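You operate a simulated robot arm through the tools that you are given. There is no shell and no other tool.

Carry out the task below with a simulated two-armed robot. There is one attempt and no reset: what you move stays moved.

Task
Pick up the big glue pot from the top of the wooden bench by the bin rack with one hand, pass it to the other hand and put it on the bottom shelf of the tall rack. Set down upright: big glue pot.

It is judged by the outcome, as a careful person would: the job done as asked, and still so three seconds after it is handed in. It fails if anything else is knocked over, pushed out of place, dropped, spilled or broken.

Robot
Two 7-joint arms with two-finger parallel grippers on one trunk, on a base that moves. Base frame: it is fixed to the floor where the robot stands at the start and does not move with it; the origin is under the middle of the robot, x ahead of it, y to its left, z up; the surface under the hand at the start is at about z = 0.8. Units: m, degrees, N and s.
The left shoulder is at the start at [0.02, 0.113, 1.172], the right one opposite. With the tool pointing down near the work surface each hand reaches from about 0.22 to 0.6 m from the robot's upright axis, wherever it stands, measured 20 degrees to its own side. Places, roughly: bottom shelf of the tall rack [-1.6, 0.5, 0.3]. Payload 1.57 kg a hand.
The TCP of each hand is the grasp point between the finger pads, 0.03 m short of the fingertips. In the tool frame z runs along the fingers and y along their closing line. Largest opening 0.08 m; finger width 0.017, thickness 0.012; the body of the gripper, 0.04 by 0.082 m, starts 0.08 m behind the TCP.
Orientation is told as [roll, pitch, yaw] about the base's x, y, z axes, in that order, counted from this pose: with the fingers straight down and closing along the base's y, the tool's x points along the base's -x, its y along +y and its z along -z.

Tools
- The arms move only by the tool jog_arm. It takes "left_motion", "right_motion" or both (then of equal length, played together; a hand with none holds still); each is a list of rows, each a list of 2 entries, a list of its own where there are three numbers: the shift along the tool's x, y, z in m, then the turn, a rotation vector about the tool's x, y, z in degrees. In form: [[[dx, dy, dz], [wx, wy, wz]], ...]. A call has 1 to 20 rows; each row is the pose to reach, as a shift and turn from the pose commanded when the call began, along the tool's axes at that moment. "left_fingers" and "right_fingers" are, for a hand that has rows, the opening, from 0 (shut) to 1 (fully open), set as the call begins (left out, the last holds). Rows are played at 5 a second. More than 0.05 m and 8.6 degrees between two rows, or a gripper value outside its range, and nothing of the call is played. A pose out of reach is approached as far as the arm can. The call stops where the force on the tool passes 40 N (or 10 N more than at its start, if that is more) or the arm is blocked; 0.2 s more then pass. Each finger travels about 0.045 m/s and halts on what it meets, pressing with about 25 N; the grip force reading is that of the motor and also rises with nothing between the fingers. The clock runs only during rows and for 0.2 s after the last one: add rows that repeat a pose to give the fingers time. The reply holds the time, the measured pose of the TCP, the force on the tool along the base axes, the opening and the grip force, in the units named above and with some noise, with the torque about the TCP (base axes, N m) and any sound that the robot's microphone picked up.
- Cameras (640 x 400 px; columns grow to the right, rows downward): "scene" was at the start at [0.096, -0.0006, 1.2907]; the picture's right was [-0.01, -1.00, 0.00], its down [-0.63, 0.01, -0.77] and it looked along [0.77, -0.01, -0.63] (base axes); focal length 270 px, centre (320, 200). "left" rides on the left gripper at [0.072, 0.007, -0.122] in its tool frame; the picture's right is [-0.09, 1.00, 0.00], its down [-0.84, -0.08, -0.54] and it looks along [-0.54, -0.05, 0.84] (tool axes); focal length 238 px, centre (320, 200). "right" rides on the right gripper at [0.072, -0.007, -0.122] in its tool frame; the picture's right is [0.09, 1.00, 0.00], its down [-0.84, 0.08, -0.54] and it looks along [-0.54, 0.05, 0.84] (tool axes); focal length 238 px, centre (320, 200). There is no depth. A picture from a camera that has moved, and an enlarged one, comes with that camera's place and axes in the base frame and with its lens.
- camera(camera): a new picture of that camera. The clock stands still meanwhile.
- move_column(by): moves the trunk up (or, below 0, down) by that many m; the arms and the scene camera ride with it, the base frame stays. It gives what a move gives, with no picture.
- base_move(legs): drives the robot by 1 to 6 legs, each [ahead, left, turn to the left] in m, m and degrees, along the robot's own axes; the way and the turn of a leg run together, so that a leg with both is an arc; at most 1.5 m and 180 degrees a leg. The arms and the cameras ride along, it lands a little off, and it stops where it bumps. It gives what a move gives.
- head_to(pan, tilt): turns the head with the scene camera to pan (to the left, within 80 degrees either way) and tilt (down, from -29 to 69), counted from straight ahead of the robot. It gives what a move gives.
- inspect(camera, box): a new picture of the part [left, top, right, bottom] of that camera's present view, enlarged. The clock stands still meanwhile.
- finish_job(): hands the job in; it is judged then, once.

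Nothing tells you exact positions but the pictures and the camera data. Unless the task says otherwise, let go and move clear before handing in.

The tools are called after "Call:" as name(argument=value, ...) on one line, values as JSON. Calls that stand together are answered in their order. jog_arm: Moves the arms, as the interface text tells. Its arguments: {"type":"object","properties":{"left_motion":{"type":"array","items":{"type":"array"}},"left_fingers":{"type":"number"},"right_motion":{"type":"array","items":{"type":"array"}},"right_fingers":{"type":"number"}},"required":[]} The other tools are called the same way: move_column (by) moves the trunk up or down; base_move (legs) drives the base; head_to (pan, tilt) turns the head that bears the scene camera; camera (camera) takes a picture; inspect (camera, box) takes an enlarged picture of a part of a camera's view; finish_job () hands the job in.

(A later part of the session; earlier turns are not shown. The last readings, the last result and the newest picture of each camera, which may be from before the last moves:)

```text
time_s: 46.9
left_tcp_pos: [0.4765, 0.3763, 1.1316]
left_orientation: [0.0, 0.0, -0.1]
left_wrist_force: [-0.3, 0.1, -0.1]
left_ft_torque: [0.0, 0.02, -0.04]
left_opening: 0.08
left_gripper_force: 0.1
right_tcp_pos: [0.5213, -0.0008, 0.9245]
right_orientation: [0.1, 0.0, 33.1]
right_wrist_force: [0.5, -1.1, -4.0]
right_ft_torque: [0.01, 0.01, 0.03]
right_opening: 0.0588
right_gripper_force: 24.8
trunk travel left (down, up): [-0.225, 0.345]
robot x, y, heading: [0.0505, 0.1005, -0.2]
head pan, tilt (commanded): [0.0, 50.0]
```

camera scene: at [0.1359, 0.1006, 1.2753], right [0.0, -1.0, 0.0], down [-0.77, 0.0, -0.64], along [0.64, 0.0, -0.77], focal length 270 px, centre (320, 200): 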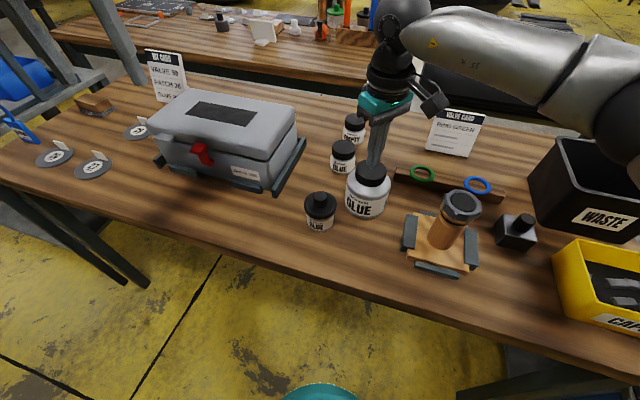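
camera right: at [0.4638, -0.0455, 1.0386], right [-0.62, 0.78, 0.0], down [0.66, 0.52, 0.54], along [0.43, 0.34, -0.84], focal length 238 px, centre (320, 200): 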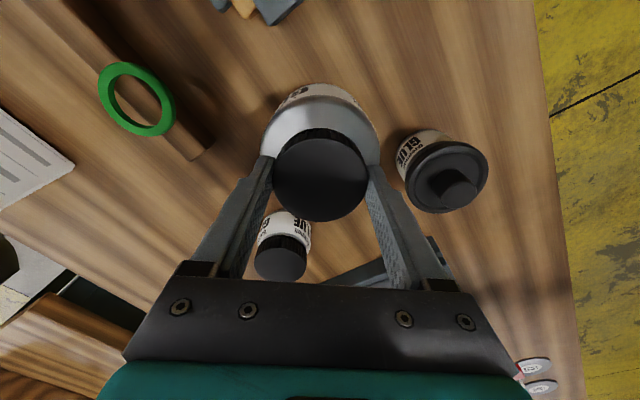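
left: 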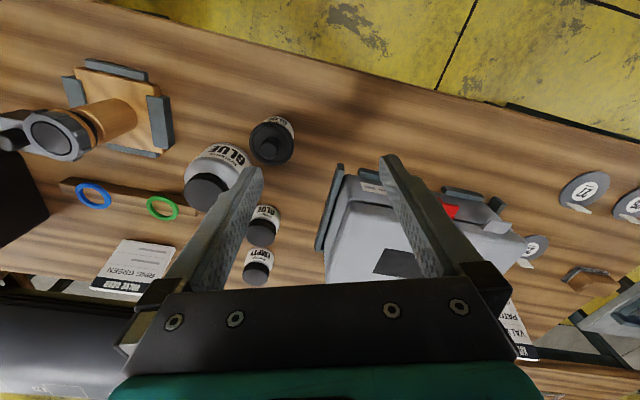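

A steady 4 N downward load: either the pot's weight or sliding friction. I look to see whether it has come off the bench.

Call:
inspect(camera="left", box=[40, 100, 200, 200])

Call:
camera(camera="right")

Call:
inspect(camera="scene", box=[330, 150, 410, 230])

```text
4.00 times, centred on (120, 150) of left
camera zoom: at [0.4047, 0.3834, 1.2539], right [0.09, 1.0, 0.0], down [0.84, -0.08, 0.54], along [0.54, -0.05, -0.84], focal length 953 px, centre (1120, 400)
```

zoom: 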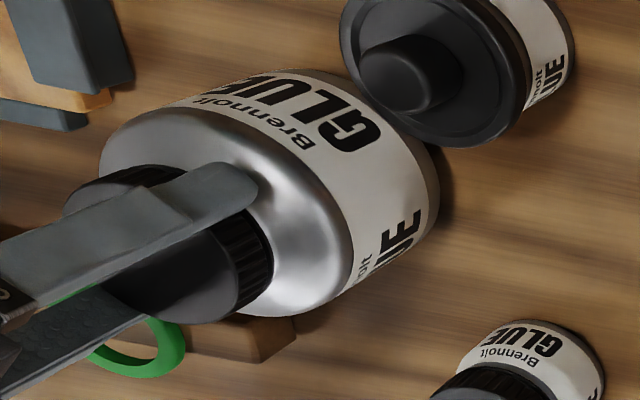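

```text
taken
camera right: at [0.4641, -0.0453, 1.0465], right [-0.62, 0.78, 0.0], down [0.66, 0.52, 0.54], along [0.43, 0.34, -0.84], focal length 238 px, centre (320, 200)
```

right: 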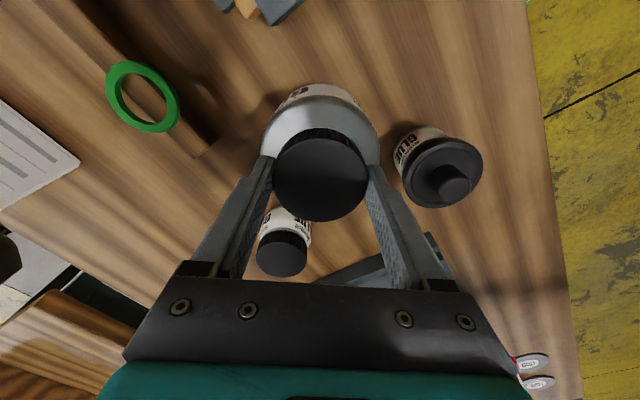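

```text
5.00 times, centred on (370, 190) of scene
camera zoom: at [0.1361, 0.1006, 1.2753], right [0.0, -1.0, 0.0], down [-0.77, 0.0, -0.64], along [0.64, 0.0, -0.77], focal length 1350 px, centre (70, 250)
```

zoom: 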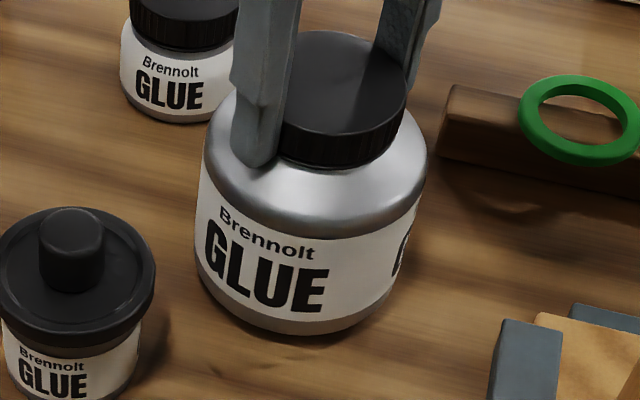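

The pot is held: it rose with the gripper, and its mass is about 0.4 kg. The earlier slip came from jamming the tips on the shoulder. I keep lifting gently.

Call:
jog_arm(right_motion=[[[0, 0, -0.004], [0, 0, 0]], [[0, 0, -0.01], [0, 0, 0]], [[0, 0, -0.018], [0, 0, 0]], [[0, 0, -0.027], [0, 0, 0]], [[0, 0, -0.036], [0, 0, 0]], [[0, 0, -0.045], [0, 0, 0]], [[0, 0, -0.054], [0, 0, 0]], [[0, 0, -0.063], [0, 0, 0]], [[0, 0, -0.072], [0, 0, 0]], [[0, 0, -0.081], [0, 0, 0]], [[0, 0, -0.09], [0, 0, 0]], [[0, 0, -0.099], [0, 0, 0]], [[0, 0, -0.108], [0, 0, 0]], [[0, 0, -0.115], [0, 0, 0]], [[0, 0, -0.118], [0, 0, 0]], [[0, 0, -0.12], [0, 0, 0]]])

Call:
camera(camera="right")

Call:
camera(camera="scene")

```text
time_s: 50.3
left_tcp_pos: [0.4756, 0.3754, 1.1311]
left_orientation: [0.0, 0.0, -0.1]
left_wrist_force: [0.2, 0.0, 0.0]
left_ft_torque: [-0.01, -0.01, -0.01]
left_opening: 0.0798
left_gripper_force: 0.0
right_tcp_pos: [0.5209, -0.0006, 1.0457]
right_orientation: [0.2, 0.0, 32.9]
right_wrist_force: [0.4, 0.0, -3.5]
right_ft_torque: [-0.01, -0.01, 0.06]
right_opening: 0.0588
right_gripper_force: 24.5
trunk travel left (down, up): [-0.225, 0.345]
robot x, y, heading: [0.0482, 0.1005, -0.0]
head pan, tilt (commanded): [0.0, 50.0]
```

```text
taken
camera right: at [0.4638, -0.0456, 1.1664], right [-0.62, 0.78, 0.0], down [0.66, 0.52, 0.54], along [0.43, 0.34, -0.84], focal length 238 px, centre (320, 200)
```

right: 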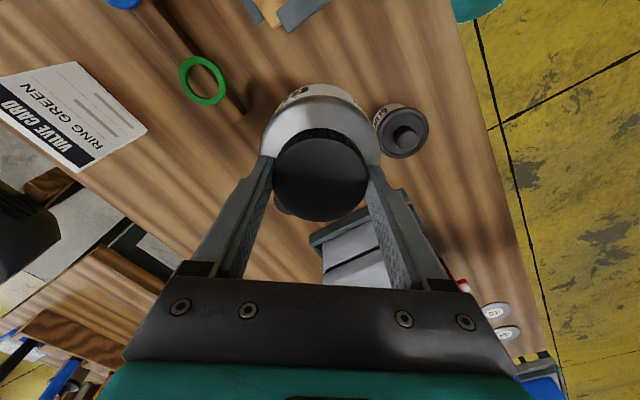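

```text
taken
camera scene: at [0.1361, 0.1006, 1.2753], right [0.0, -1.0, 0.0], down [-0.77, 0.0, -0.64], along [0.64, 0.0, -0.77], focal length 270 px, centre (320, 200)
```

scene: 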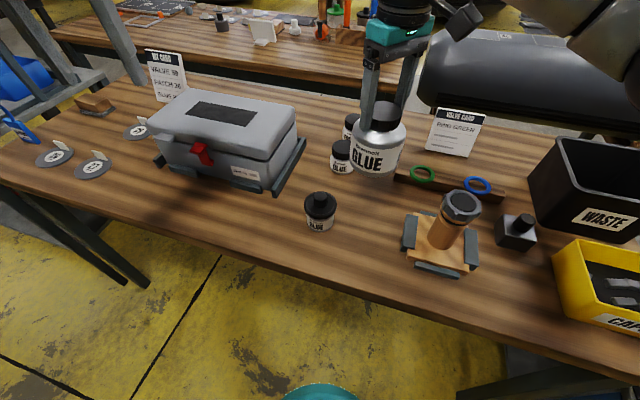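

The pot is held firmly, with its bottom about 12 cm above the bench. I back the robot straight away from the bench into free floor for the handover.

Call:
base_move(legs=[[-0.4, 0, 0]])

Call:
camera(camera="scene")

```text
time_s: 52.8
left_tcp_pos: [0.0786, 0.3768, 1.1312]
left_orientation: [-0.1, 0.0, -0.2]
left_wrist_force: [0.1, 0.5, 0.5]
left_ft_torque: [0.0, -0.01, -0.02]
left_opening: 0.0802
left_gripper_force: 0.0
right_tcp_pos: [0.123, -0.0007, 1.0453]
right_orientation: [0.1, -0.2, 33.0]
right_wrist_force: [-0.9, -0.5, -3.9]
right_ft_torque: [0.03, -0.01, 0.02]
right_opening: 0.0588
right_gripper_force: 25.3
trunk travel left (down, up): [-0.225, 0.345]
robot x, y, heading: [-0.3509, 0.0985, -0.3]
head pan, tilt (commanded): [0.0, 50.0]
```

```text
taken
camera scene: at [-0.2621, 0.1013, 1.2754], right [0.0, -1.0, 0.0], down [-0.77, 0.0, -0.64], along [0.64, 0.0, -0.77], focal length 270 px, centre (320, 200)
```

scene: 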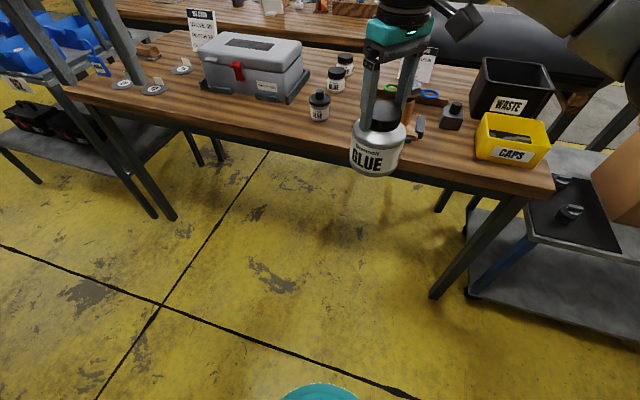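

The pot is clear of the bench and the bin rack with blue bins is visible beside it, so it was the right bench. Now I turn the left hand in free space so that it points forward-right and 20° downward with its fingers closing horizontally, ready to grip the lid from the side.

Call:
jog_arm(left_motion=[[[0, 0, 0], [3.15, -5.8, 4.5]], [[0, 0, 0], [6.3, -11.6, 9.0]], [[0, 0, 0], [9.45, -17.4, 13.5]], [[0, 0, 0], [12.6, -23.2, 18.0]], [[0, 0, 0], [15.75, -29.0, 22.5]], [[0, 0, 0], [18.9, -34.8, 27.0]], [[0, 0, 0], [22.05, -40.6, 31.5]], [[0, 0, 0], [25.2, -46.4, 36.0]], [[0, 0, 0], [28.35, -52.2, 40.5]], [[0, 0, 0], [31.5, -58.0, 45.0]], [[0, 0, 0], [34.66, -63.84, 49.5]], [[0, 0, 0], [34.66, -63.84, 49.5]]], left_fingers=1)

Call:
camera(camera="scene")

Call:
camera(camera="left")

```text
time_s: 55.4
left_tcp_pos: [-0.0442, 0.2984, 1.224]
left_orientation: [-0.1, -69.9, -56.9]
left_wrist_force: [-0.3, 0.4, -0.1]
left_ft_torque: [0.0, 0.01, -0.01]
left_opening: 0.0797
left_gripper_force: 0.0
left hand out of reach, approached as far as the arm can: row 6, 7, 8, 9, 10, 11, 12
right_tcp_pos: [0.1233, -0.0017, 1.0447]
right_orientation: [0.2, 0.0, 33.0]
right_wrist_force: [0.1, 0.1, -3.0]
right_ft_torque: [0.02, 0.02, -0.01]
right_opening: 0.0588
right_gripper_force: 25.0
trunk travel left (down, up): [-0.225, 0.345]
robot x, y, heading: [-0.3461, 0.1035, -0.5]
head pan, tilt (commanded): [0.0, 50.0]
```

```text
taken
camera scene: at [-0.2614, 0.1011, 1.2753], right [0.0, -1.0, 0.0], down [-0.77, 0.0, -0.64], along [0.64, 0.0, -0.77], focal length 270 px, centre (320, 200)
```

scene: 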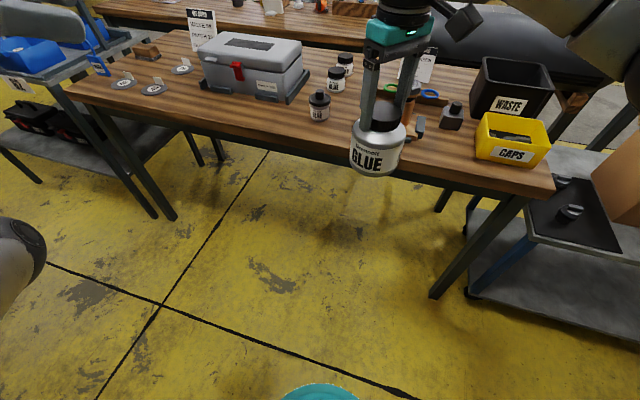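

```text
taken
camera left: at [-0.1138, 0.4191, 1.1978], right [0.85, 0.51, 0.09], down [-0.18, 0.14, 0.97], along [0.49, -0.85, 0.22], focal length 238 px, centre (320, 200)
```

left: 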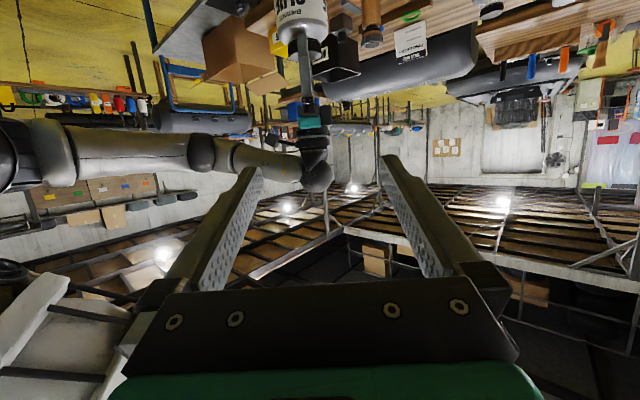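

The left hand took the wanted orientation but the arm had to pull in. I move it toward a pre-grip point 13 cm short of the lid and see whether it can be reached.

Call:
jog_arm(left_motion=[[[0.0094, -0.0029, 0.0327], [0, 0, 0]], [[0.0188, -0.0057, 0.0653], [0, 0, 0]], [[0.0282, -0.0086, 0.098], [0, 0, 0]], [[0.0376, -0.0114, 0.1306], [0, 0, 0]], [[0.047, -0.0143, 0.1633], [0, 0, 0]], [[0.047, -0.0143, 0.1633], [0, 0, 0]]])

Call:
camera(camera="scene")

```text
time_s: 57.0
left_tcp_pos: [0.0252, 0.1781, 1.1601]
left_orientation: [13.3, -73.4, -69.0]
left_wrist_force: [0.1, -0.4, 0.5]
left_ft_torque: [0.0, 0.02, 0.05]
left_opening: 0.0801
left_gripper_force: 0.0
left hand out of reach, approached as far as the arm can: row 1, 2, 3, 4, 5
right_tcp_pos: [0.1221, -0.0023, 1.0438]
right_orientation: [0.1, 0.2, 33.0]
right_wrist_force: [0.5, -0.4, -3.5]
right_ft_torque: [0.02, 0.03, 0.01]
right_opening: 0.059
right_gripper_force: 25.3
trunk travel left (down, up): [-0.225, 0.345]
robot x, y, heading: [-0.3485, 0.1, -0.2]
head pan, tilt (commanded): [0.0, 50.0]
stopped in row 6 (left hand): the arm was blocked; the commanded pose is now the measured one
```

```text
taken
camera scene: at [-0.2605, 0.1006, 1.2752], right [0.0, -1.0, 0.0], down [-0.77, 0.0, -0.64], along [0.64, 0.0, -0.77], focal length 270 px, centre (320, 200)
```

scene: 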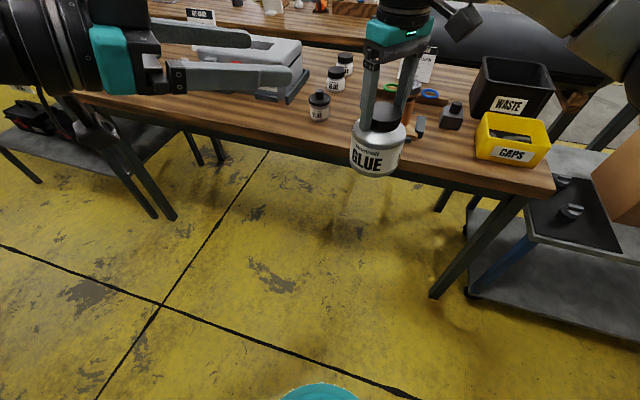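

The left arm got blocked there, probably at a joint limit with the hand this flat. I relax the hand to a 45° downward tilt, which should be easier, and see.

Call:
jog_arm(left_motion=[[[0, 0, -0.01], [0.52, 5.76, -0.58]], [[0, 0, -0.02], [1.04, 11.52, -1.16]], [[0, 0, -0.02], [1.56, 17.28, -1.73]], [[0, 0, -0.02], [2.08, 23.04, -2.31]], [[0, 0, -0.02], [2.6, 28.8, -2.89]], [[0, 0, -0.02], [2.6, 28.8, -2.89]]])

Call:
camera(camera="scene")

```text
time_s: 58.4
left_tcp_pos: [0.0138, 0.1939, 1.1651]
left_orientation: [-0.1, -44.8, -57.0]
left_wrist_force: [0.2, 0.0, 0.7]
left_ft_torque: [-0.01, 0.04, -0.03]
left_opening: 0.08
left_gripper_force: 0.1
left hand out of reach, approached as far as the arm can: row 1
right_tcp_pos: [0.1222, -0.0016, 1.0458]
right_orientation: [0.1, 0.0, 33.1]
right_wrist_force: [0.9, -0.6, -2.5]
right_ft_torque: [0.0, 0.0, 0.01]
right_opening: 0.059
right_gripper_force: 25.2
trunk travel left (down, up): [-0.225, 0.345]
robot x, y, heading: [-0.3475, 0.1021, -0.4]
head pan, tilt (commanded): [0.0, 50.0]
```

```text
taken
camera scene: at [-0.2618, 0.1013, 1.2753], right [0.0, -1.0, 0.0], down [-0.77, 0.0, -0.64], along [0.64, 0.0, -0.77], focal length 270 px, centre (320, 200)
```

scene: 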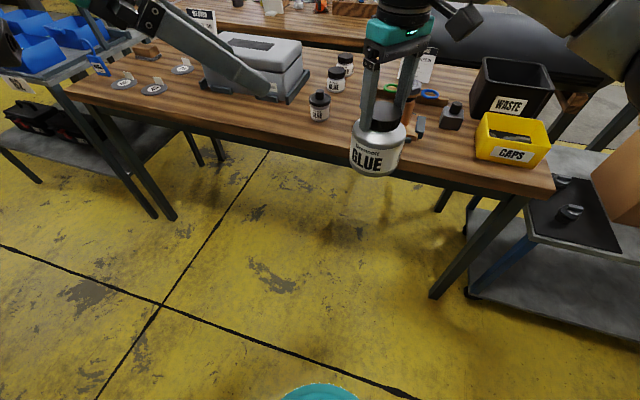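

The 45° tilt is reached exactly. I bring the left hand to a pre-grip point about 12 cm short of the lid while trying a 30° tilt.

Call:
jog_arm(left_motion=[[[-0.0046, -0.0031, 0.0254], [0, 0, 0]], [[-0.0093, -0.0063, 0.0508], [0, 0, 0]], [[-0.0139, -0.0094, 0.0762], [0, 0, 0]], [[-0.0186, -0.0126, 0.1016], [0, -5, 0]], [[-0.0232, -0.0157, 0.127], [0, -10, 0]], [[-0.0232, -0.0157, 0.127], [0, -15, 0]], [[-0.0232, -0.0157, 0.127], [0, -15, 0]]])

Call:
camera(camera="scene")

Call:
camera(camera="left")

```text
time_s: 60.0
left_tcp_pos: [0.0563, 0.0972, 1.0913]
left_orientation: [0.0, -60.0, -57.0]
left_wrist_force: [0.4, -0.1, 0.2]
left_ft_torque: [0.02, -0.02, -0.02]
left_opening: 0.0798
left_gripper_force: 0.1
right_tcp_pos: [0.1233, -0.0012, 1.0434]
right_orientation: [0.1, 0.0, 33.0]
right_wrist_force: [0.9, 0.0, -3.2]
right_ft_torque: [-0.03, -0.01, 0.0]
right_opening: 0.059
right_gripper_force: 24.9
trunk travel left (down, up): [-0.225, 0.345]
robot x, y, heading: [-0.3487, 0.0996, -0.1]
head pan, tilt (commanded): [0.0, 50.0]
```

```text
taken
camera scene: at [-0.2617, 0.1012, 1.2753], right [0.0, -1.0, 0.0], down [-0.77, 0.0, -0.64], along [0.64, 0.0, -0.77], focal length 270 px, centre (320, 200)
```

scene: 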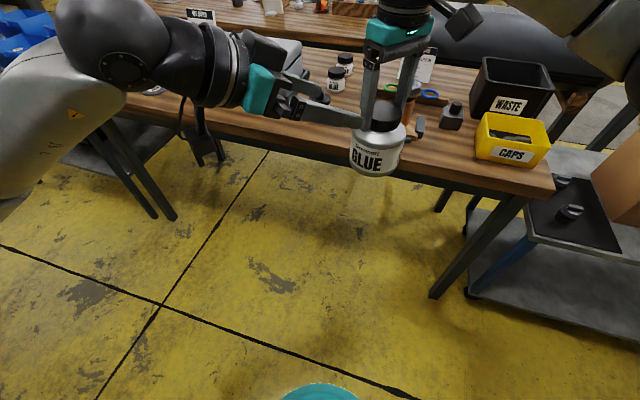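

```text
taken
camera left: at [-0.0144, 0.2196, 1.09], right [0.86, 0.5, 0.08], down [-0.09, 0.0, 1.0], along [0.5, -0.86, 0.05], focal length 238 px, centre (320, 200)
```

left: 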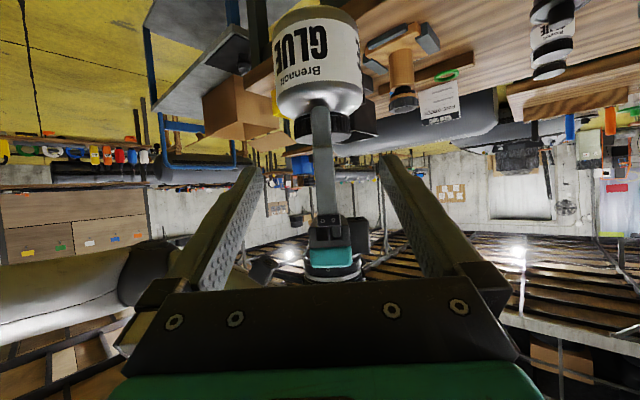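

The left hand reached the pre-grip pose at a 30° tilt. I zoom in to measure the lid relative to the left hand.

Call:
inspect(camera="left", box=[250, 60, 410, 180])

Call:
inspect(camera="scene", box=[260, 60, 440, 190])

Call:
camera(camera="right")

```text
3.33 times, centred on (330, 120) of left
camera zoom: at [-0.0144, 0.2196, 1.09], right [0.86, 0.5, 0.08], down [-0.09, 0.0, 1.0], along [0.5, -0.86, 0.05], focal length 794 px, centre (287, 467)
```

zoom: 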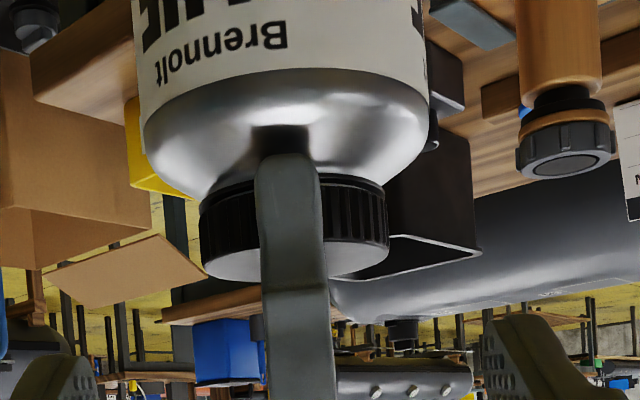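

```text
3.08 times, centred on (350, 125) of scene
camera zoom: at [-0.2617, 0.1012, 1.2753], right [0.0, -1.0, 0.0], down [-0.77, 0.0, -0.64], along [0.64, 0.0, -0.77], focal length 831 px, centre (228, 431)
```

zoom: 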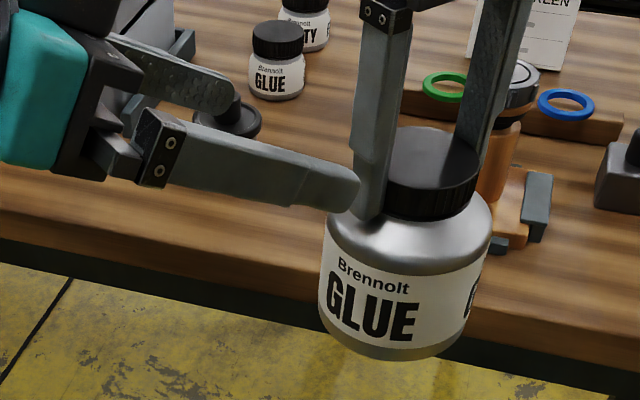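

```text
taken
camera right: at [0.0656, -0.0456, 1.1664], right [-0.62, 0.79, 0.0], down [0.66, 0.52, 0.54], along [0.43, 0.34, -0.84], focal length 238 px, centre (320, 200)
```

right: 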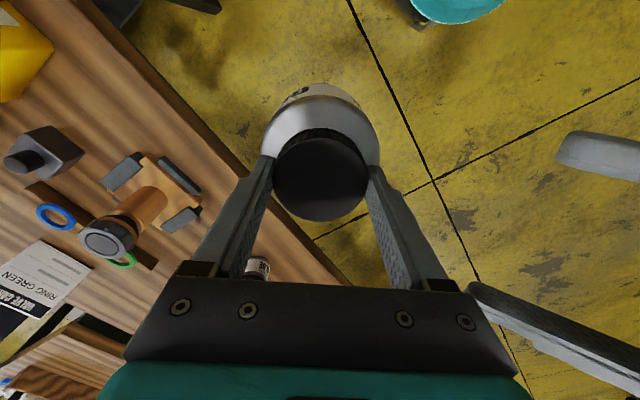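

The left hand lines up with the lid and straddles the right finger nicely. I approach most of the way along the left hand's own axis and look again.

Call:
jog_arm(left_motion=[[[-0.0005, 0.0005, 0.02], [0, 0, 0]], [[-0.001, 0.001, 0.04], [0, 0, 0]], [[-0.0015, 0.0015, 0.055], [0, 0, 0]], [[-0.002, 0.002, 0.07], [0, 0, 0]], [[-0.0027, 0.0024, 0.08], [0, 0, 0]], [[-0.0027, 0.0024, 0.08], [0, 0, 0]]])

Call:
inspect(camera="left", box=[220, 40, 420, 190])

Call:
inspect(camera="scene", box=[260, 60, 440, 190])

Call:
camera(camera="right")

```text
time_s: 61.4
left_tcp_pos: [0.0977, 0.0393, 1.0531]
left_orientation: [-0.1, -59.9, -56.9]
left_wrist_force: [0.5, -0.4, 0.6]
left_ft_torque: [0.0, 0.0, -0.03]
left_opening: 0.08
left_gripper_force: 0.0
right_tcp_pos: [0.1227, -0.0013, 1.0455]
right_orientation: [0.1, 0.0, 33.1]
right_wrist_force: [-0.2, 0.1, -2.9]
right_ft_torque: [0.01, 0.01, 0.01]
right_opening: 0.059
right_gripper_force: 24.9
trunk travel left (down, up): [-0.225, 0.345]
robot x, y, heading: [-0.3512, 0.0992, -0.1]
head pan, tilt (commanded): [0.0, 50.0]
```

```text
2.67 times, centred on (320, 115) of left
camera zoom: at [0.0262, 0.1617, 1.0523], right [0.86, 0.5, 0.08], down [-0.09, 0.0, 1.0], along [0.5, -0.86, 0.05], focal length 636 px, centre (320, 427)
```

zoom: 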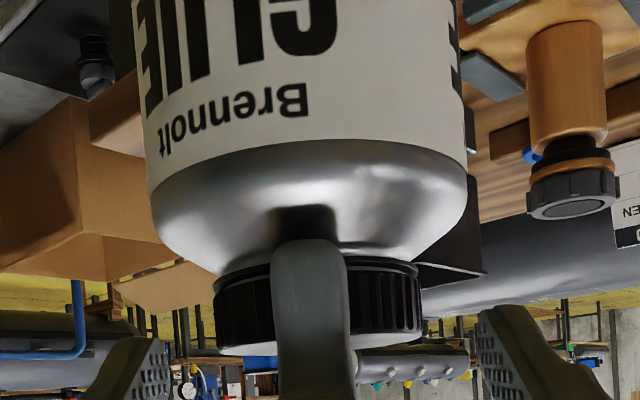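

```text
3.08 times, centred on (350, 125) of scene
camera zoom: at [-0.2617, 0.1012, 1.2753], right [0.0, -1.0, 0.0], down [-0.77, 0.0, -0.64], along [0.64, 0.0, -0.77], focal length 831 px, centre (228, 431)
```

zoom: 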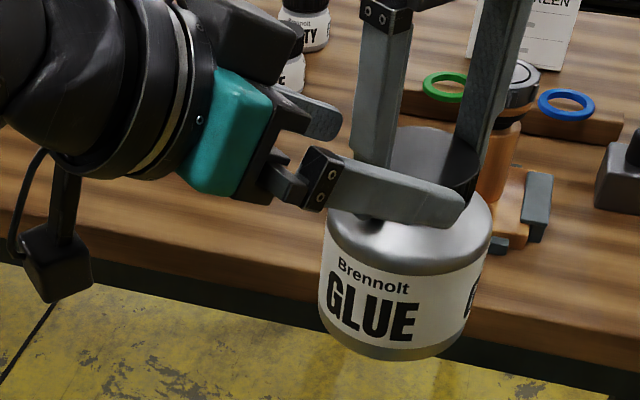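

```text
taken
camera right: at [0.0656, -0.0455, 1.1664], right [-0.62, 0.79, 0.0], down [0.66, 0.52, 0.54], along [0.43, 0.34, -0.84], focal length 238 px, centre (320, 200)
```

right: 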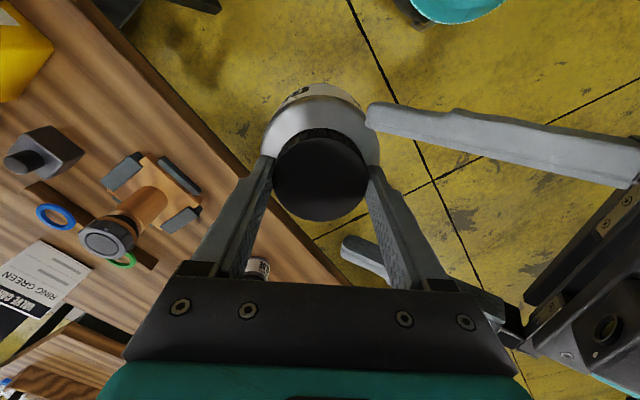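

Everything is aligned: the lid is centred between the left fingers, with its sides at z ≈ 1.018–1.034. I move the last 39 mm slowly along the hand's axis.

Call:
jog_arm(left_motion=[[[0.0, 0, 0.01], [0, 0, 0]], [[0.0, 0, 0.02], [0, 0, 0]], [[0.0, 0, 0.028], [0, 0, 0]], [[0.0, 0, 0.034], [0, 0, 0]], [[0.0, 0, 0.039], [0, 0, 0]], [[0.0, 0, 0.039], [0, 0, 0]]])

Call:
camera(camera="left")

Call:
inspect(camera="scene", box=[260, 60, 440, 190])

Call:
camera(camera="right")

```text
time_s: 62.8
left_tcp_pos: [0.1157, 0.0107, 1.0336]
left_orientation: [-0.1, -60.0, -57.0]
left_wrist_force: [0.3, 0.5, 0.5]
left_ft_torque: [0.01, 0.02, 0.04]
left_opening: 0.08
left_gripper_force: 0.0
right_tcp_pos: [0.1225, -0.0013, 1.0452]
right_orientation: [0.0, 0.0, 33.0]
right_wrist_force: [0.6, -0.2, -3.9]
right_ft_torque: [0.0, 0.02, 0.03]
right_opening: 0.059
right_gripper_force: 25.2
trunk travel left (down, up): [-0.225, 0.345]
robot x, y, heading: [-0.3475, 0.1007, -0.1]
head pan, tilt (commanded): [0.0, 50.0]
```

```text
taken
camera left: at [0.0449, 0.1331, 1.0332], right [0.86, 0.5, 0.08], down [-0.09, 0.0, 1.0], along [0.5, -0.86, 0.04], focal length 238 px, centre (320, 200)
```

left: 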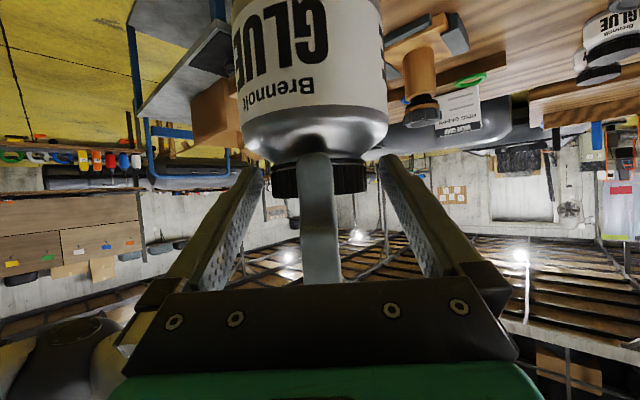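

```text
3.08 times, centred on (350, 125) of scene
camera zoom: at [-0.2617, 0.1012, 1.2753], right [0.0, -1.0, 0.0], down [-0.77, 0.0, -0.64], along [0.64, 0.0, -0.77], focal length 831 px, centre (228, 431)
```

zoom: 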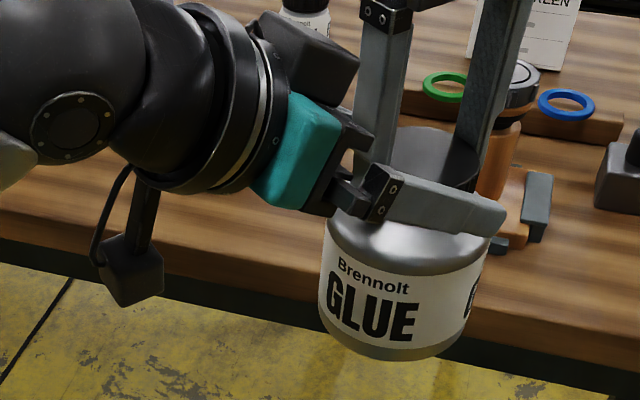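

```text
taken
camera right: at [0.0656, -0.0455, 1.1664], right [-0.62, 0.79, 0.0], down [0.66, 0.52, 0.54], along [0.43, 0.34, -0.84], focal length 238 px, centre (320, 200)
```

right: 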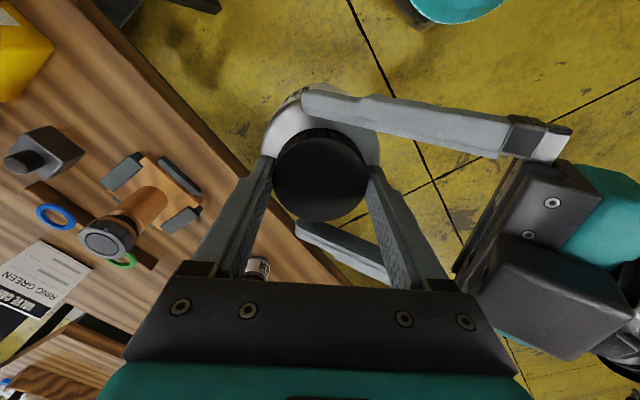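

The left fingers straddle the lid with no contact forces. I close the left fingers while the right hand keeps holding.

Call:
jog_arm(left_motion=[[[0, 0, 0], [0, 0, 0]], [[0, 0, 0], [0, 0, 0]], [[0, 0, 0], [0, 0, 0]], [[0, 0, 0], [0, 0, 0]], [[0, 0, 0], [0, 0, 0]], [[0, 0, 0], [0, 0, 0]]], left_fingers=0)

Call:
inspect(camera="left", box=[220, 60, 420, 210])

Call:
inspect(camera="right", box=[220, 60, 420, 260])

Call:
inspect(camera="scene", box=[260, 60, 440, 190])

```text
time_s: 64.2
left_tcp_pos: [0.1146, 0.0108, 1.0342]
left_orientation: [-0.2, -60.0, -56.9]
left_wrist_force: [-4.6, -1.8, 0.4]
left_ft_torque: [-0.08, -0.3, -0.16]
left_opening: 0.0589
left_gripper_force: 24.9
right_tcp_pos: [0.1221, -0.0008, 1.0444]
right_orientation: [0.0, -0.1, 33.0]
right_wrist_force: [4.8, 0.5, -3.8]
right_ft_torque: [0.07, 0.25, 0.07]
right_opening: 0.059
right_gripper_force: 25.0
trunk travel left (down, up): [-0.225, 0.345]
robot x, y, heading: [-0.3512, 0.0986, -0.3]
head pan, tilt (commanded): [0.0, 50.0]
```

```text
2.67 times, centred on (320, 135) of left
camera zoom: at [0.0445, 0.1328, 1.0333], right [0.86, 0.5, 0.08], down [-0.09, 0.0, 1.0], along [0.5, -0.86, 0.05], focal length 636 px, centre (320, 373)
```

zoom: 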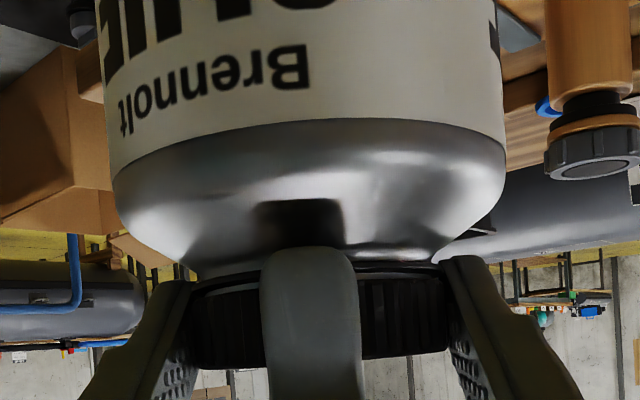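

```text
2.00 times, centred on (320, 160) of right
camera zoom: at [0.0657, -0.0455, 1.1664], right [-0.62, 0.79, 0.0], down [0.66, 0.52, 0.54], along [0.43, 0.34, -0.84], focal length 477 px, centre (320, 280)
```

zoom: 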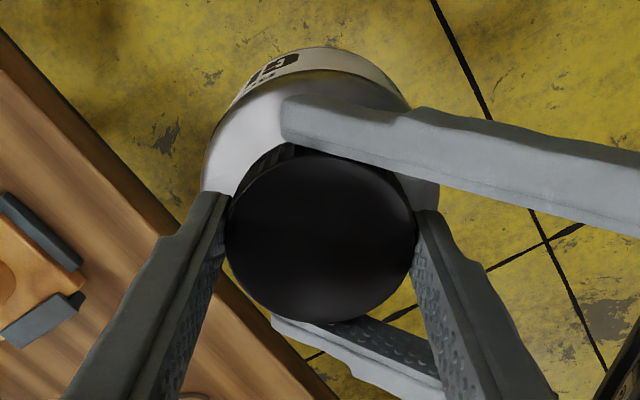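

```text
3.08 times, centred on (350, 125) of scene
camera zoom: at [-0.2617, 0.1012, 1.2753], right [0.0, -1.0, 0.0], down [-0.77, 0.0, -0.64], along [0.64, 0.0, -0.77], focal length 831 px, centre (228, 431)
```

zoom: 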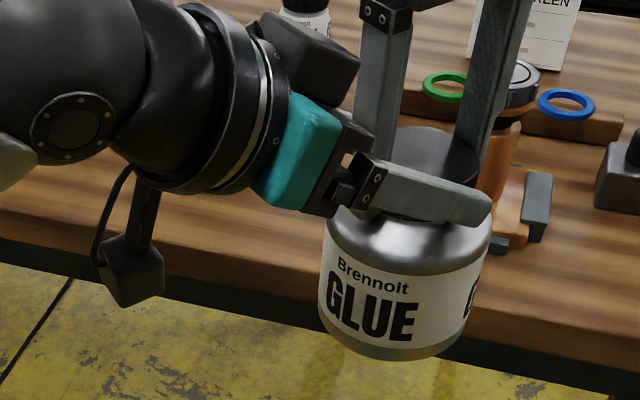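

Both hands hold the lid with 25 N each. I now open the right fingers and check that the left hand carries the pot before moving the right hand away.

Call:
jog_arm(right_motion=[[[0, 0, 0], [0, 0, 0]], [[0, 0, 0], [0, 0, 0]], [[0, 0, 0], [0, 0, 0]], [[0, 0, 0], [0, 0, 0]]], right_fingers=1)

Call:
inspect(camera="left", box=[220, 60, 420, 210])

Call:
inspect(camera="scene", box=[260, 60, 440, 190])

```text
time_s: 65.2
left_tcp_pos: [0.1171, 0.0104, 1.034]
left_orientation: [-0.1, -59.9, -57.0]
left_wrist_force: [0.2, 0.3, 0.3]
left_ft_torque: [0.01, 0.05, -0.05]
left_opening: 0.0588
left_gripper_force: 25.2
right_tcp_pos: [0.1221, -0.0013, 1.0453]
right_orientation: [0.1, -0.1, 33.0]
right_wrist_force: [-0.3, -0.1, 1.2]
right_ft_torque: [-0.03, -0.01, -0.01]
right_opening: 0.08
right_gripper_force: 0.0
trunk travel left (down, up): [-0.225, 0.345]
robot x, y, heading: [-0.35, 0.1004, -0.4]
head pan, tilt (commanded): [0.0, 50.0]
```

```text
2.67 times, centred on (320, 135) of left
camera zoom: at [0.0447, 0.1331, 1.0332], right [0.86, 0.5, 0.08], down [-0.09, 0.0, 1.0], along [0.5, -0.86, 0.04], focal length 636 px, centre (320, 373)
```

zoom: 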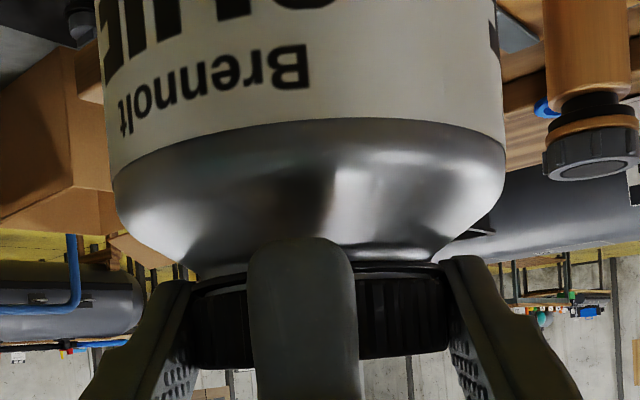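

```text
3.08 times, centred on (350, 125) of scene
camera zoom: at [-0.2617, 0.1012, 1.2753], right [0.0, -1.0, 0.0], down [-0.77, 0.0, -0.64], along [0.64, 0.0, -0.77], focal length 831 px, centre (228, 431)
```

zoom: 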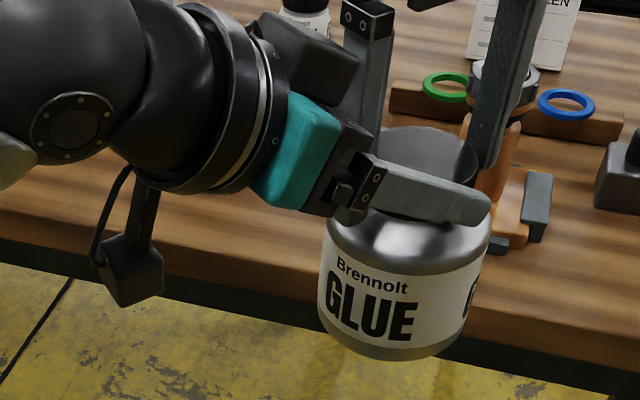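

The pot hasn't moved, but the left force reading does not yet show its weight. I hold still a moment and re-read before moving the right hand away.

Call:
jog_arm(left_motion=[[[0, 0, 0], [0, 0, 0]], [[0, 0, 0], [0, 0, 0]], [[0, 0, 0], [0, 0, 0]]])

Call:
camera(camera="right")

Call:
camera(camera="left")

```text
time_s: 66.0
left_tcp_pos: [0.1169, 0.0101, 1.0342]
left_orientation: [0.0, -59.9, -56.9]
left_wrist_force: [0.0, 1.1, -0.4]
left_ft_torque: [0.05, 0.03, 0.01]
left_opening: 0.0587
left_gripper_force: 24.9
right_tcp_pos: [0.1223, -0.0002, 1.0446]
right_orientation: [0.2, -0.1, 33.1]
right_wrist_force: [-0.8, -0.2, -0.6]
right_ft_torque: [-0.01, -0.01, 0.01]
right_opening: 0.0801
right_gripper_force: 0.0
trunk travel left (down, up): [-0.225, 0.345]
robot x, y, heading: [-0.3473, 0.1029, -0.3]
head pan, tilt (commanded): [0.0, 50.0]
```

```text
taken
camera right: at [0.0656, -0.0455, 1.1664], right [-0.62, 0.79, 0.0], down [0.66, 0.52, 0.54], along [0.43, 0.34, -0.84], focal length 238 px, centre (320, 200)
```

right: 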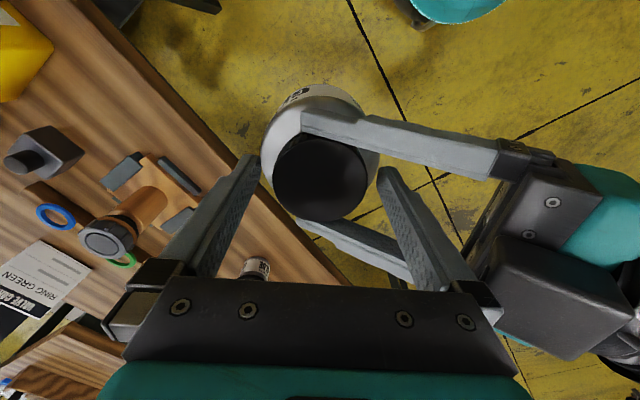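

```text
taken
camera left: at [0.0447, 0.1331, 1.0332], right [0.86, 0.5, 0.08], down [-0.09, 0.0, 1.0], along [0.5, -0.86, 0.04], focal length 238 px, centre (320, 200)
```

left: 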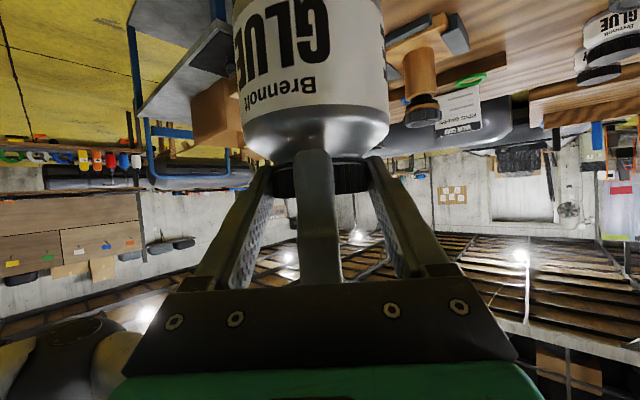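

Vision shows the left hand alone gripping the lid and the pot steady. I raise the right hand straight up and away.

Call:
jog_arm(right_motion=[[[0, 0, -0.005], [0, 0, 0]], [[0, 0, -0.015], [0, 0, 0]], [[0, 0, -0.03], [0, 0, 0]], [[0, 0, -0.05], [0, 0, 0]], [[0, 0, -0.07], [0, 0, 0]], [[0, 0, -0.09], [0, 0, 0]], [[0, 0, -0.11], [0, 0, 0]]])

Call:
camera(camera="scene")

Call:
camera(camera="left")

```text
time_s: 67.6
left_tcp_pos: [0.1168, 0.0114, 1.035]
left_orientation: [-0.2, -59.8, -56.9]
left_wrist_force: [0.0, 0.5, 0.3]
left_ft_torque: [0.05, 0.04, 0.01]
left_opening: 0.0586
left_gripper_force: 25.3
right_tcp_pos: [0.1219, -0.0011, 1.1561]
right_orientation: [0.2, 0.1, 33.1]
right_wrist_force: [0.2, -0.3, 0.4]
right_ft_torque: [0.01, -0.01, 0.0]
right_opening: 0.08
right_gripper_force: 0.0
trunk travel left (down, up): [-0.225, 0.345]
robot x, y, heading: [-0.3471, 0.1031, -0.0]
head pan, tilt (commanded): [0.0, 50.0]
```

```text
taken
camera scene: at [-0.2619, 0.1013, 1.2753], right [0.0, -1.0, 0.0], down [-0.77, 0.0, -0.64], along [0.64, 0.0, -0.77], focal length 270 px, centre (320, 200)
```

scene: 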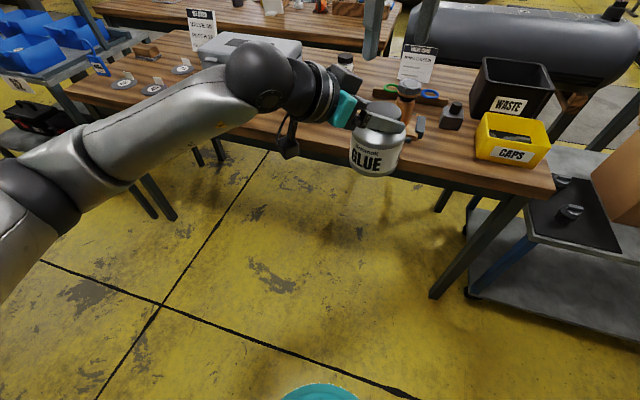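

```text
taken
camera left: at [0.0446, 0.1332, 1.0333], right [0.86, 0.5, 0.08], down [-0.09, 0.0, 1.0], along [0.5, -0.86, 0.04], focal length 238 px, centre (320, 200)
```

left: 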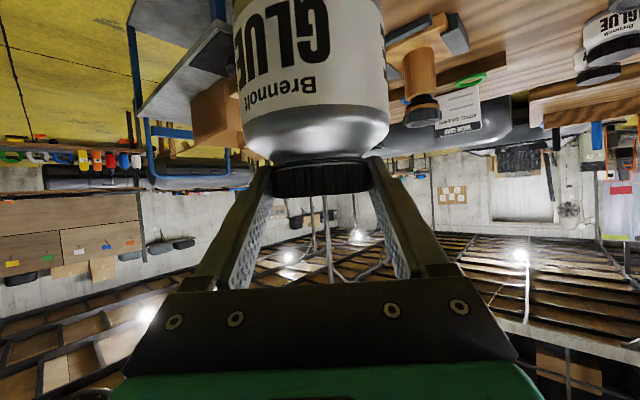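

The handover worked: the left hand alone now holds the pot. I move the right hand aside to its own side, holding the left still.

Call:
jog_arm(right_motion=[[[0.012, -0.018, 0], [0, 0, 4]], [[0.023, -0.036, 0], [0, 0, 8]], [[0.035, -0.054, 0], [0, 0, 12]], [[0.046, -0.072, 0], [0, 0, 16]], [[0.058, -0.09, 0], [0, 0, 20]], [[0.07, -0.108, 0], [0, 0, 24]], [[0.081, -0.125, 0], [0, 0, 28]], [[0.0927, -0.1426, 0], [0, 0, 33]], [[0.0927, -0.1426, 0], [0, 0, 33]]], right_fingers=0.3)

Call:
inspect(camera="left", box=[220, 60, 420, 210])

```text
time_s: 69.6
left_tcp_pos: [0.1162, 0.0117, 1.0336]
left_orientation: [-0.1, -59.8, -56.9]
left_wrist_force: [0.2, 0.6, -0.1]
left_ft_torque: [0.03, 0.0, 0.02]
left_opening: 0.059
left_gripper_force: 24.6
right_tcp_pos: [0.1217, -0.172, 1.1548]
right_orientation: [0.1, 0.0, -0.2]
right_wrist_force: [0.6, 1.1, 1.3]
right_ft_torque: [0.01, 0.03, -0.03]
right_opening: 0.0241
right_gripper_force: 0.1
trunk travel left (down, up): [-0.225, 0.345]
robot x, y, heading: [-0.3505, 0.1037, -0.0]
head pan, tilt (commanded): [0.0, 50.0]
```

```text
2.67 times, centred on (320, 135) of left
camera zoom: at [0.0448, 0.1332, 1.0332], right [0.86, 0.5, 0.08], down [-0.09, 0.0, 1.0], along [0.5, -0.86, 0.04], focal length 636 px, centre (320, 373)
```

zoom: 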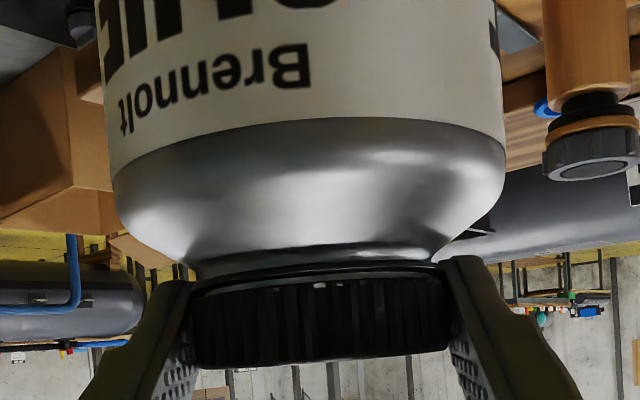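

The grip is steady. I now turn the robot in place to face the tall rack.

Call:
base_move(legs=[[-0.05, 0, 0], [0, 0, 80], [0, 0, 80]])

Call:
head_to(pan=0, tilt=40)

Call:
camera(camera="scene")

```text
time_s: 77.3
left_tcp_pos: [-0.8036, 0.3471, 1.0336]
left_orientation: [-0.1, -59.9, 102.8]
left_wrist_force: [0.1, -0.2, 0.5]
left_ft_torque: [-0.09, -0.02, 0.01]
left_opening: 0.0588
left_gripper_force: 25.4
right_tcp_pos: [-0.7471, 0.5216, 1.1541]
right_orientation: [0.1, 0.0, 159.5]
right_wrist_force: [-0.1, 0.3, 0.1]
right_ft_torque: [-0.01, 0.0, 0.0]
right_opening: 0.024
right_gripper_force: 0.1
trunk travel left (down, up): [-0.225, 0.345]
robot x, y, heading: [-0.4004, 0.0991, 159.5]
head pan, tilt (commanded): [0.0, 50.0]
```

```text
time_s: 78.1
left_tcp_pos: [-0.8031, 0.3478, 1.0331]
left_orientation: [-0.2, -59.8, 102.8]
left_wrist_force: [0.5, 0.1, -0.7]
left_ft_torque: [-0.04, -0.03, 0.01]
left_opening: 0.0585
left_gripper_force: 25.0
right_tcp_pos: [-0.7458, 0.5198, 1.1546]
right_orientation: [0.1, 0.1, 159.6]
right_wrist_force: [-0.1, -0.5, -0.3]
right_ft_torque: [0.03, -0.01, -0.02]
right_opening: 0.024
right_gripper_force: 0.1
trunk travel left (down, up): [-0.225, 0.345]
robot x, y, heading: [-0.3997, 0.099, 159.7]
head pan, tilt (commanded): [0.0, 40.0]
```

```text
taken
camera scene: at [-0.4879, 0.1351, 1.2895], right [0.35, 0.94, 0.0], down [0.6, -0.23, -0.77], along [-0.72, 0.27, -0.64], focal length 270 px, centre (320, 200)
```

scene: 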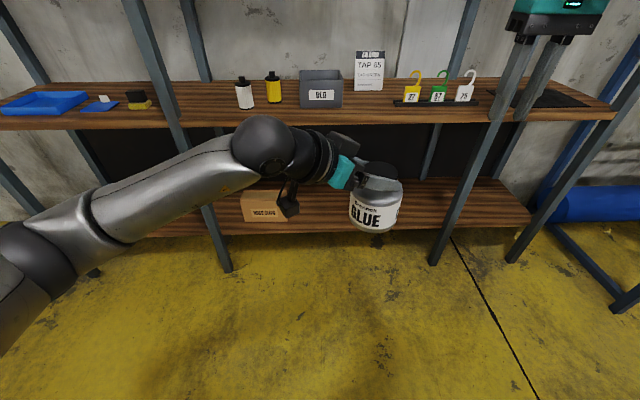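

I'm facing the rack (heading about 160°) with the pot held about 0.47 m ahead. In the free space here I swing the left hand to point more forward (keeping the pot upright) and lower it, to find a pose suited for the low shelf.

Call:
jog_arm(left_motion=[[[0.0194, 0.008, -0.0002], [-2.67, 0, -1.54]], [[0.0388, 0.016, -0.0005], [-5.34, 0, -3.08]], [[0.0581, 0.0241, -0.0007], [-8.0, 0, -4.62]], [[0.0775, 0.0321, -0.001], [-10.67, 0, -6.16]], [[0.0969, 0.0401, -0.0012], [-13.34, 0, -7.7]], [[0.1163, 0.0481, -0.0015], [-16.0, 0, -9.25]], [[0.1356, 0.0561, -0.0017], [-18.67, 0, -10.79]], [[0.155, 0.0641, -0.0019], [-21.34, 0, -12.33]], [[0.1744, 0.0722, -0.0022], [-24.0, 0, -13.87]], [[0.1938, 0.0802, -0.0024], [-26.67, 0, -15.41]], [[0.2131, 0.0882, -0.0027], [-29.34, 0, -16.95]], [[0.2325, 0.0962, -0.0029], [-32.0, 0, -18.5]], [[0.2325, 0.0962, -0.0029], [-32.0, 0, -18.5]]])

Call:
camera(camera="scene")

Call:
camera(camera="left")

```text
time_s: 80.9
left_tcp_pos: [-0.8633, 0.2079, 0.8476]
left_orientation: [-0.6, -59.7, 134.1]
left_wrist_force: [-0.4, -0.4, -0.5]
left_ft_torque: [-0.04, -0.03, 0.0]
left_opening: 0.0588
left_gripper_force: 24.9
left hand out of reach, approached as far as the arm can: row 10, 11, 12, 13
right_tcp_pos: [-0.7468, 0.5197, 1.1539]
right_orientation: [0.1, -0.1, 159.6]
right_wrist_force: [-0.1, 0.8, 0.1]
right_ft_torque: [-0.02, 0.0, 0.0]
right_opening: 0.024
right_gripper_force: 0.0
trunk travel left (down, up): [-0.225, 0.345]
robot x, y, heading: [-0.3961, 0.1013, 159.6]
head pan, tilt (commanded): [0.0, 40.0]
```

```text
taken
camera scene: at [-0.488, 0.1347, 1.2895], right [0.35, 0.94, 0.0], down [0.6, -0.22, -0.77], along [-0.72, 0.27, -0.64], focal length 270 px, centre (320, 200)
```

scene: 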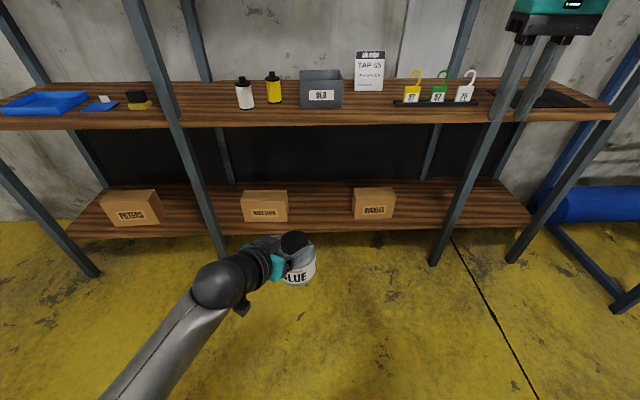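

```text
taken
camera left: at [-0.7694, 0.1014, 0.8463], right [-0.75, -0.65, 0.07], down [0.08, 0.02, 1.0], along [-0.65, 0.76, 0.04], focal length 238 px, centre (320, 200)
```

left: 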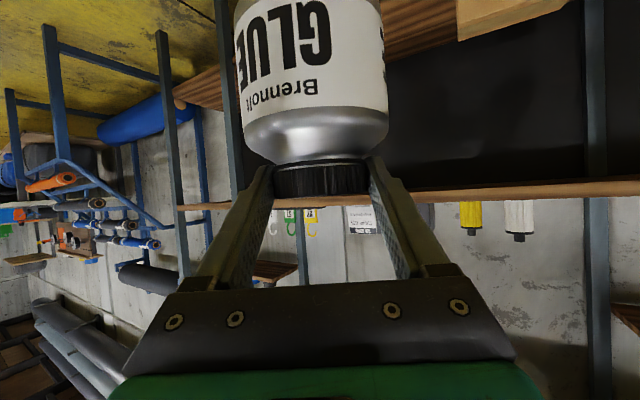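

The hand reached about 25° off straight ahead with the pot upright; that's its limit at this height. I keep roughly 30° off-axis and test lowering further.

Call:
jog_arm(left_motion=[[[0.0, 0, 0.0], [1.95, 0, 1.12]], [[0.0, 0, 0.0], [3.9, 0, 2.25]], [[0.0173, 0, 0.01], [3.9, 0, 2.25]], [[0.0346, 0, 0.02], [3.9, 0, 2.25]], [[0.052, 0, 0.03], [3.9, 0, 2.25]], [[0.0693, 0, 0.04], [3.9, 0, 2.25]], [[0.0866, 0, 0.05], [3.9, 0, 2.25]], [[0.1039, 0, 0.06], [3.9, 0, 2.25]], [[0.1212, 0, 0.07], [3.9, 0, 2.25]], [[0.1386, 0, 0.08], [3.9, 0, 2.25]], [[0.1386, 0, 0.08], [3.9, 0, 2.25]]])

Call:
camera(camera="scene")

```text
time_s: 83.3
left_tcp_pos: [-0.8623, 0.2089, 0.6875]
left_orientation: [-0.7, -59.6, 129.4]
left_wrist_force: [-0.2, -0.5, -0.3]
left_ft_torque: [-0.04, -0.01, 0.0]
left_opening: 0.0586
left_gripper_force: 24.9
right_tcp_pos: [-0.7469, 0.5204, 1.1544]
right_orientation: [0.1, 0.0, 159.7]
right_wrist_force: [-0.3, -0.1, -0.6]
right_ft_torque: [0.03, -0.03, 0.0]
right_opening: 0.0241
right_gripper_force: 0.0
trunk travel left (down, up): [-0.225, 0.345]
robot x, y, heading: [-0.3962, 0.0989, 159.8]
head pan, tilt (commanded): [0.0, 40.0]
```

```text
taken
camera scene: at [-0.488, 0.135, 1.2895], right [0.35, 0.94, 0.0], down [0.6, -0.23, -0.77], along [-0.72, 0.27, -0.64], focal length 270 px, centre (320, 200)
```

scene: 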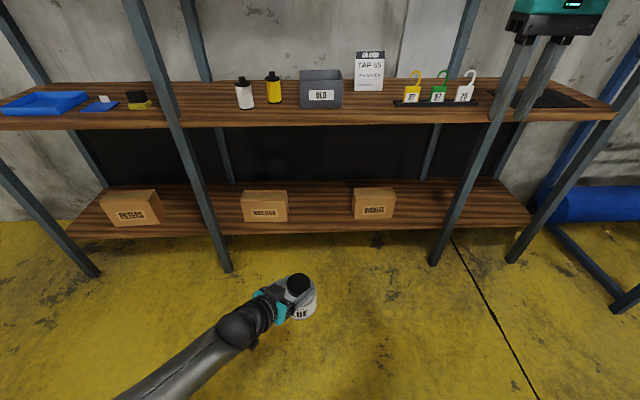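

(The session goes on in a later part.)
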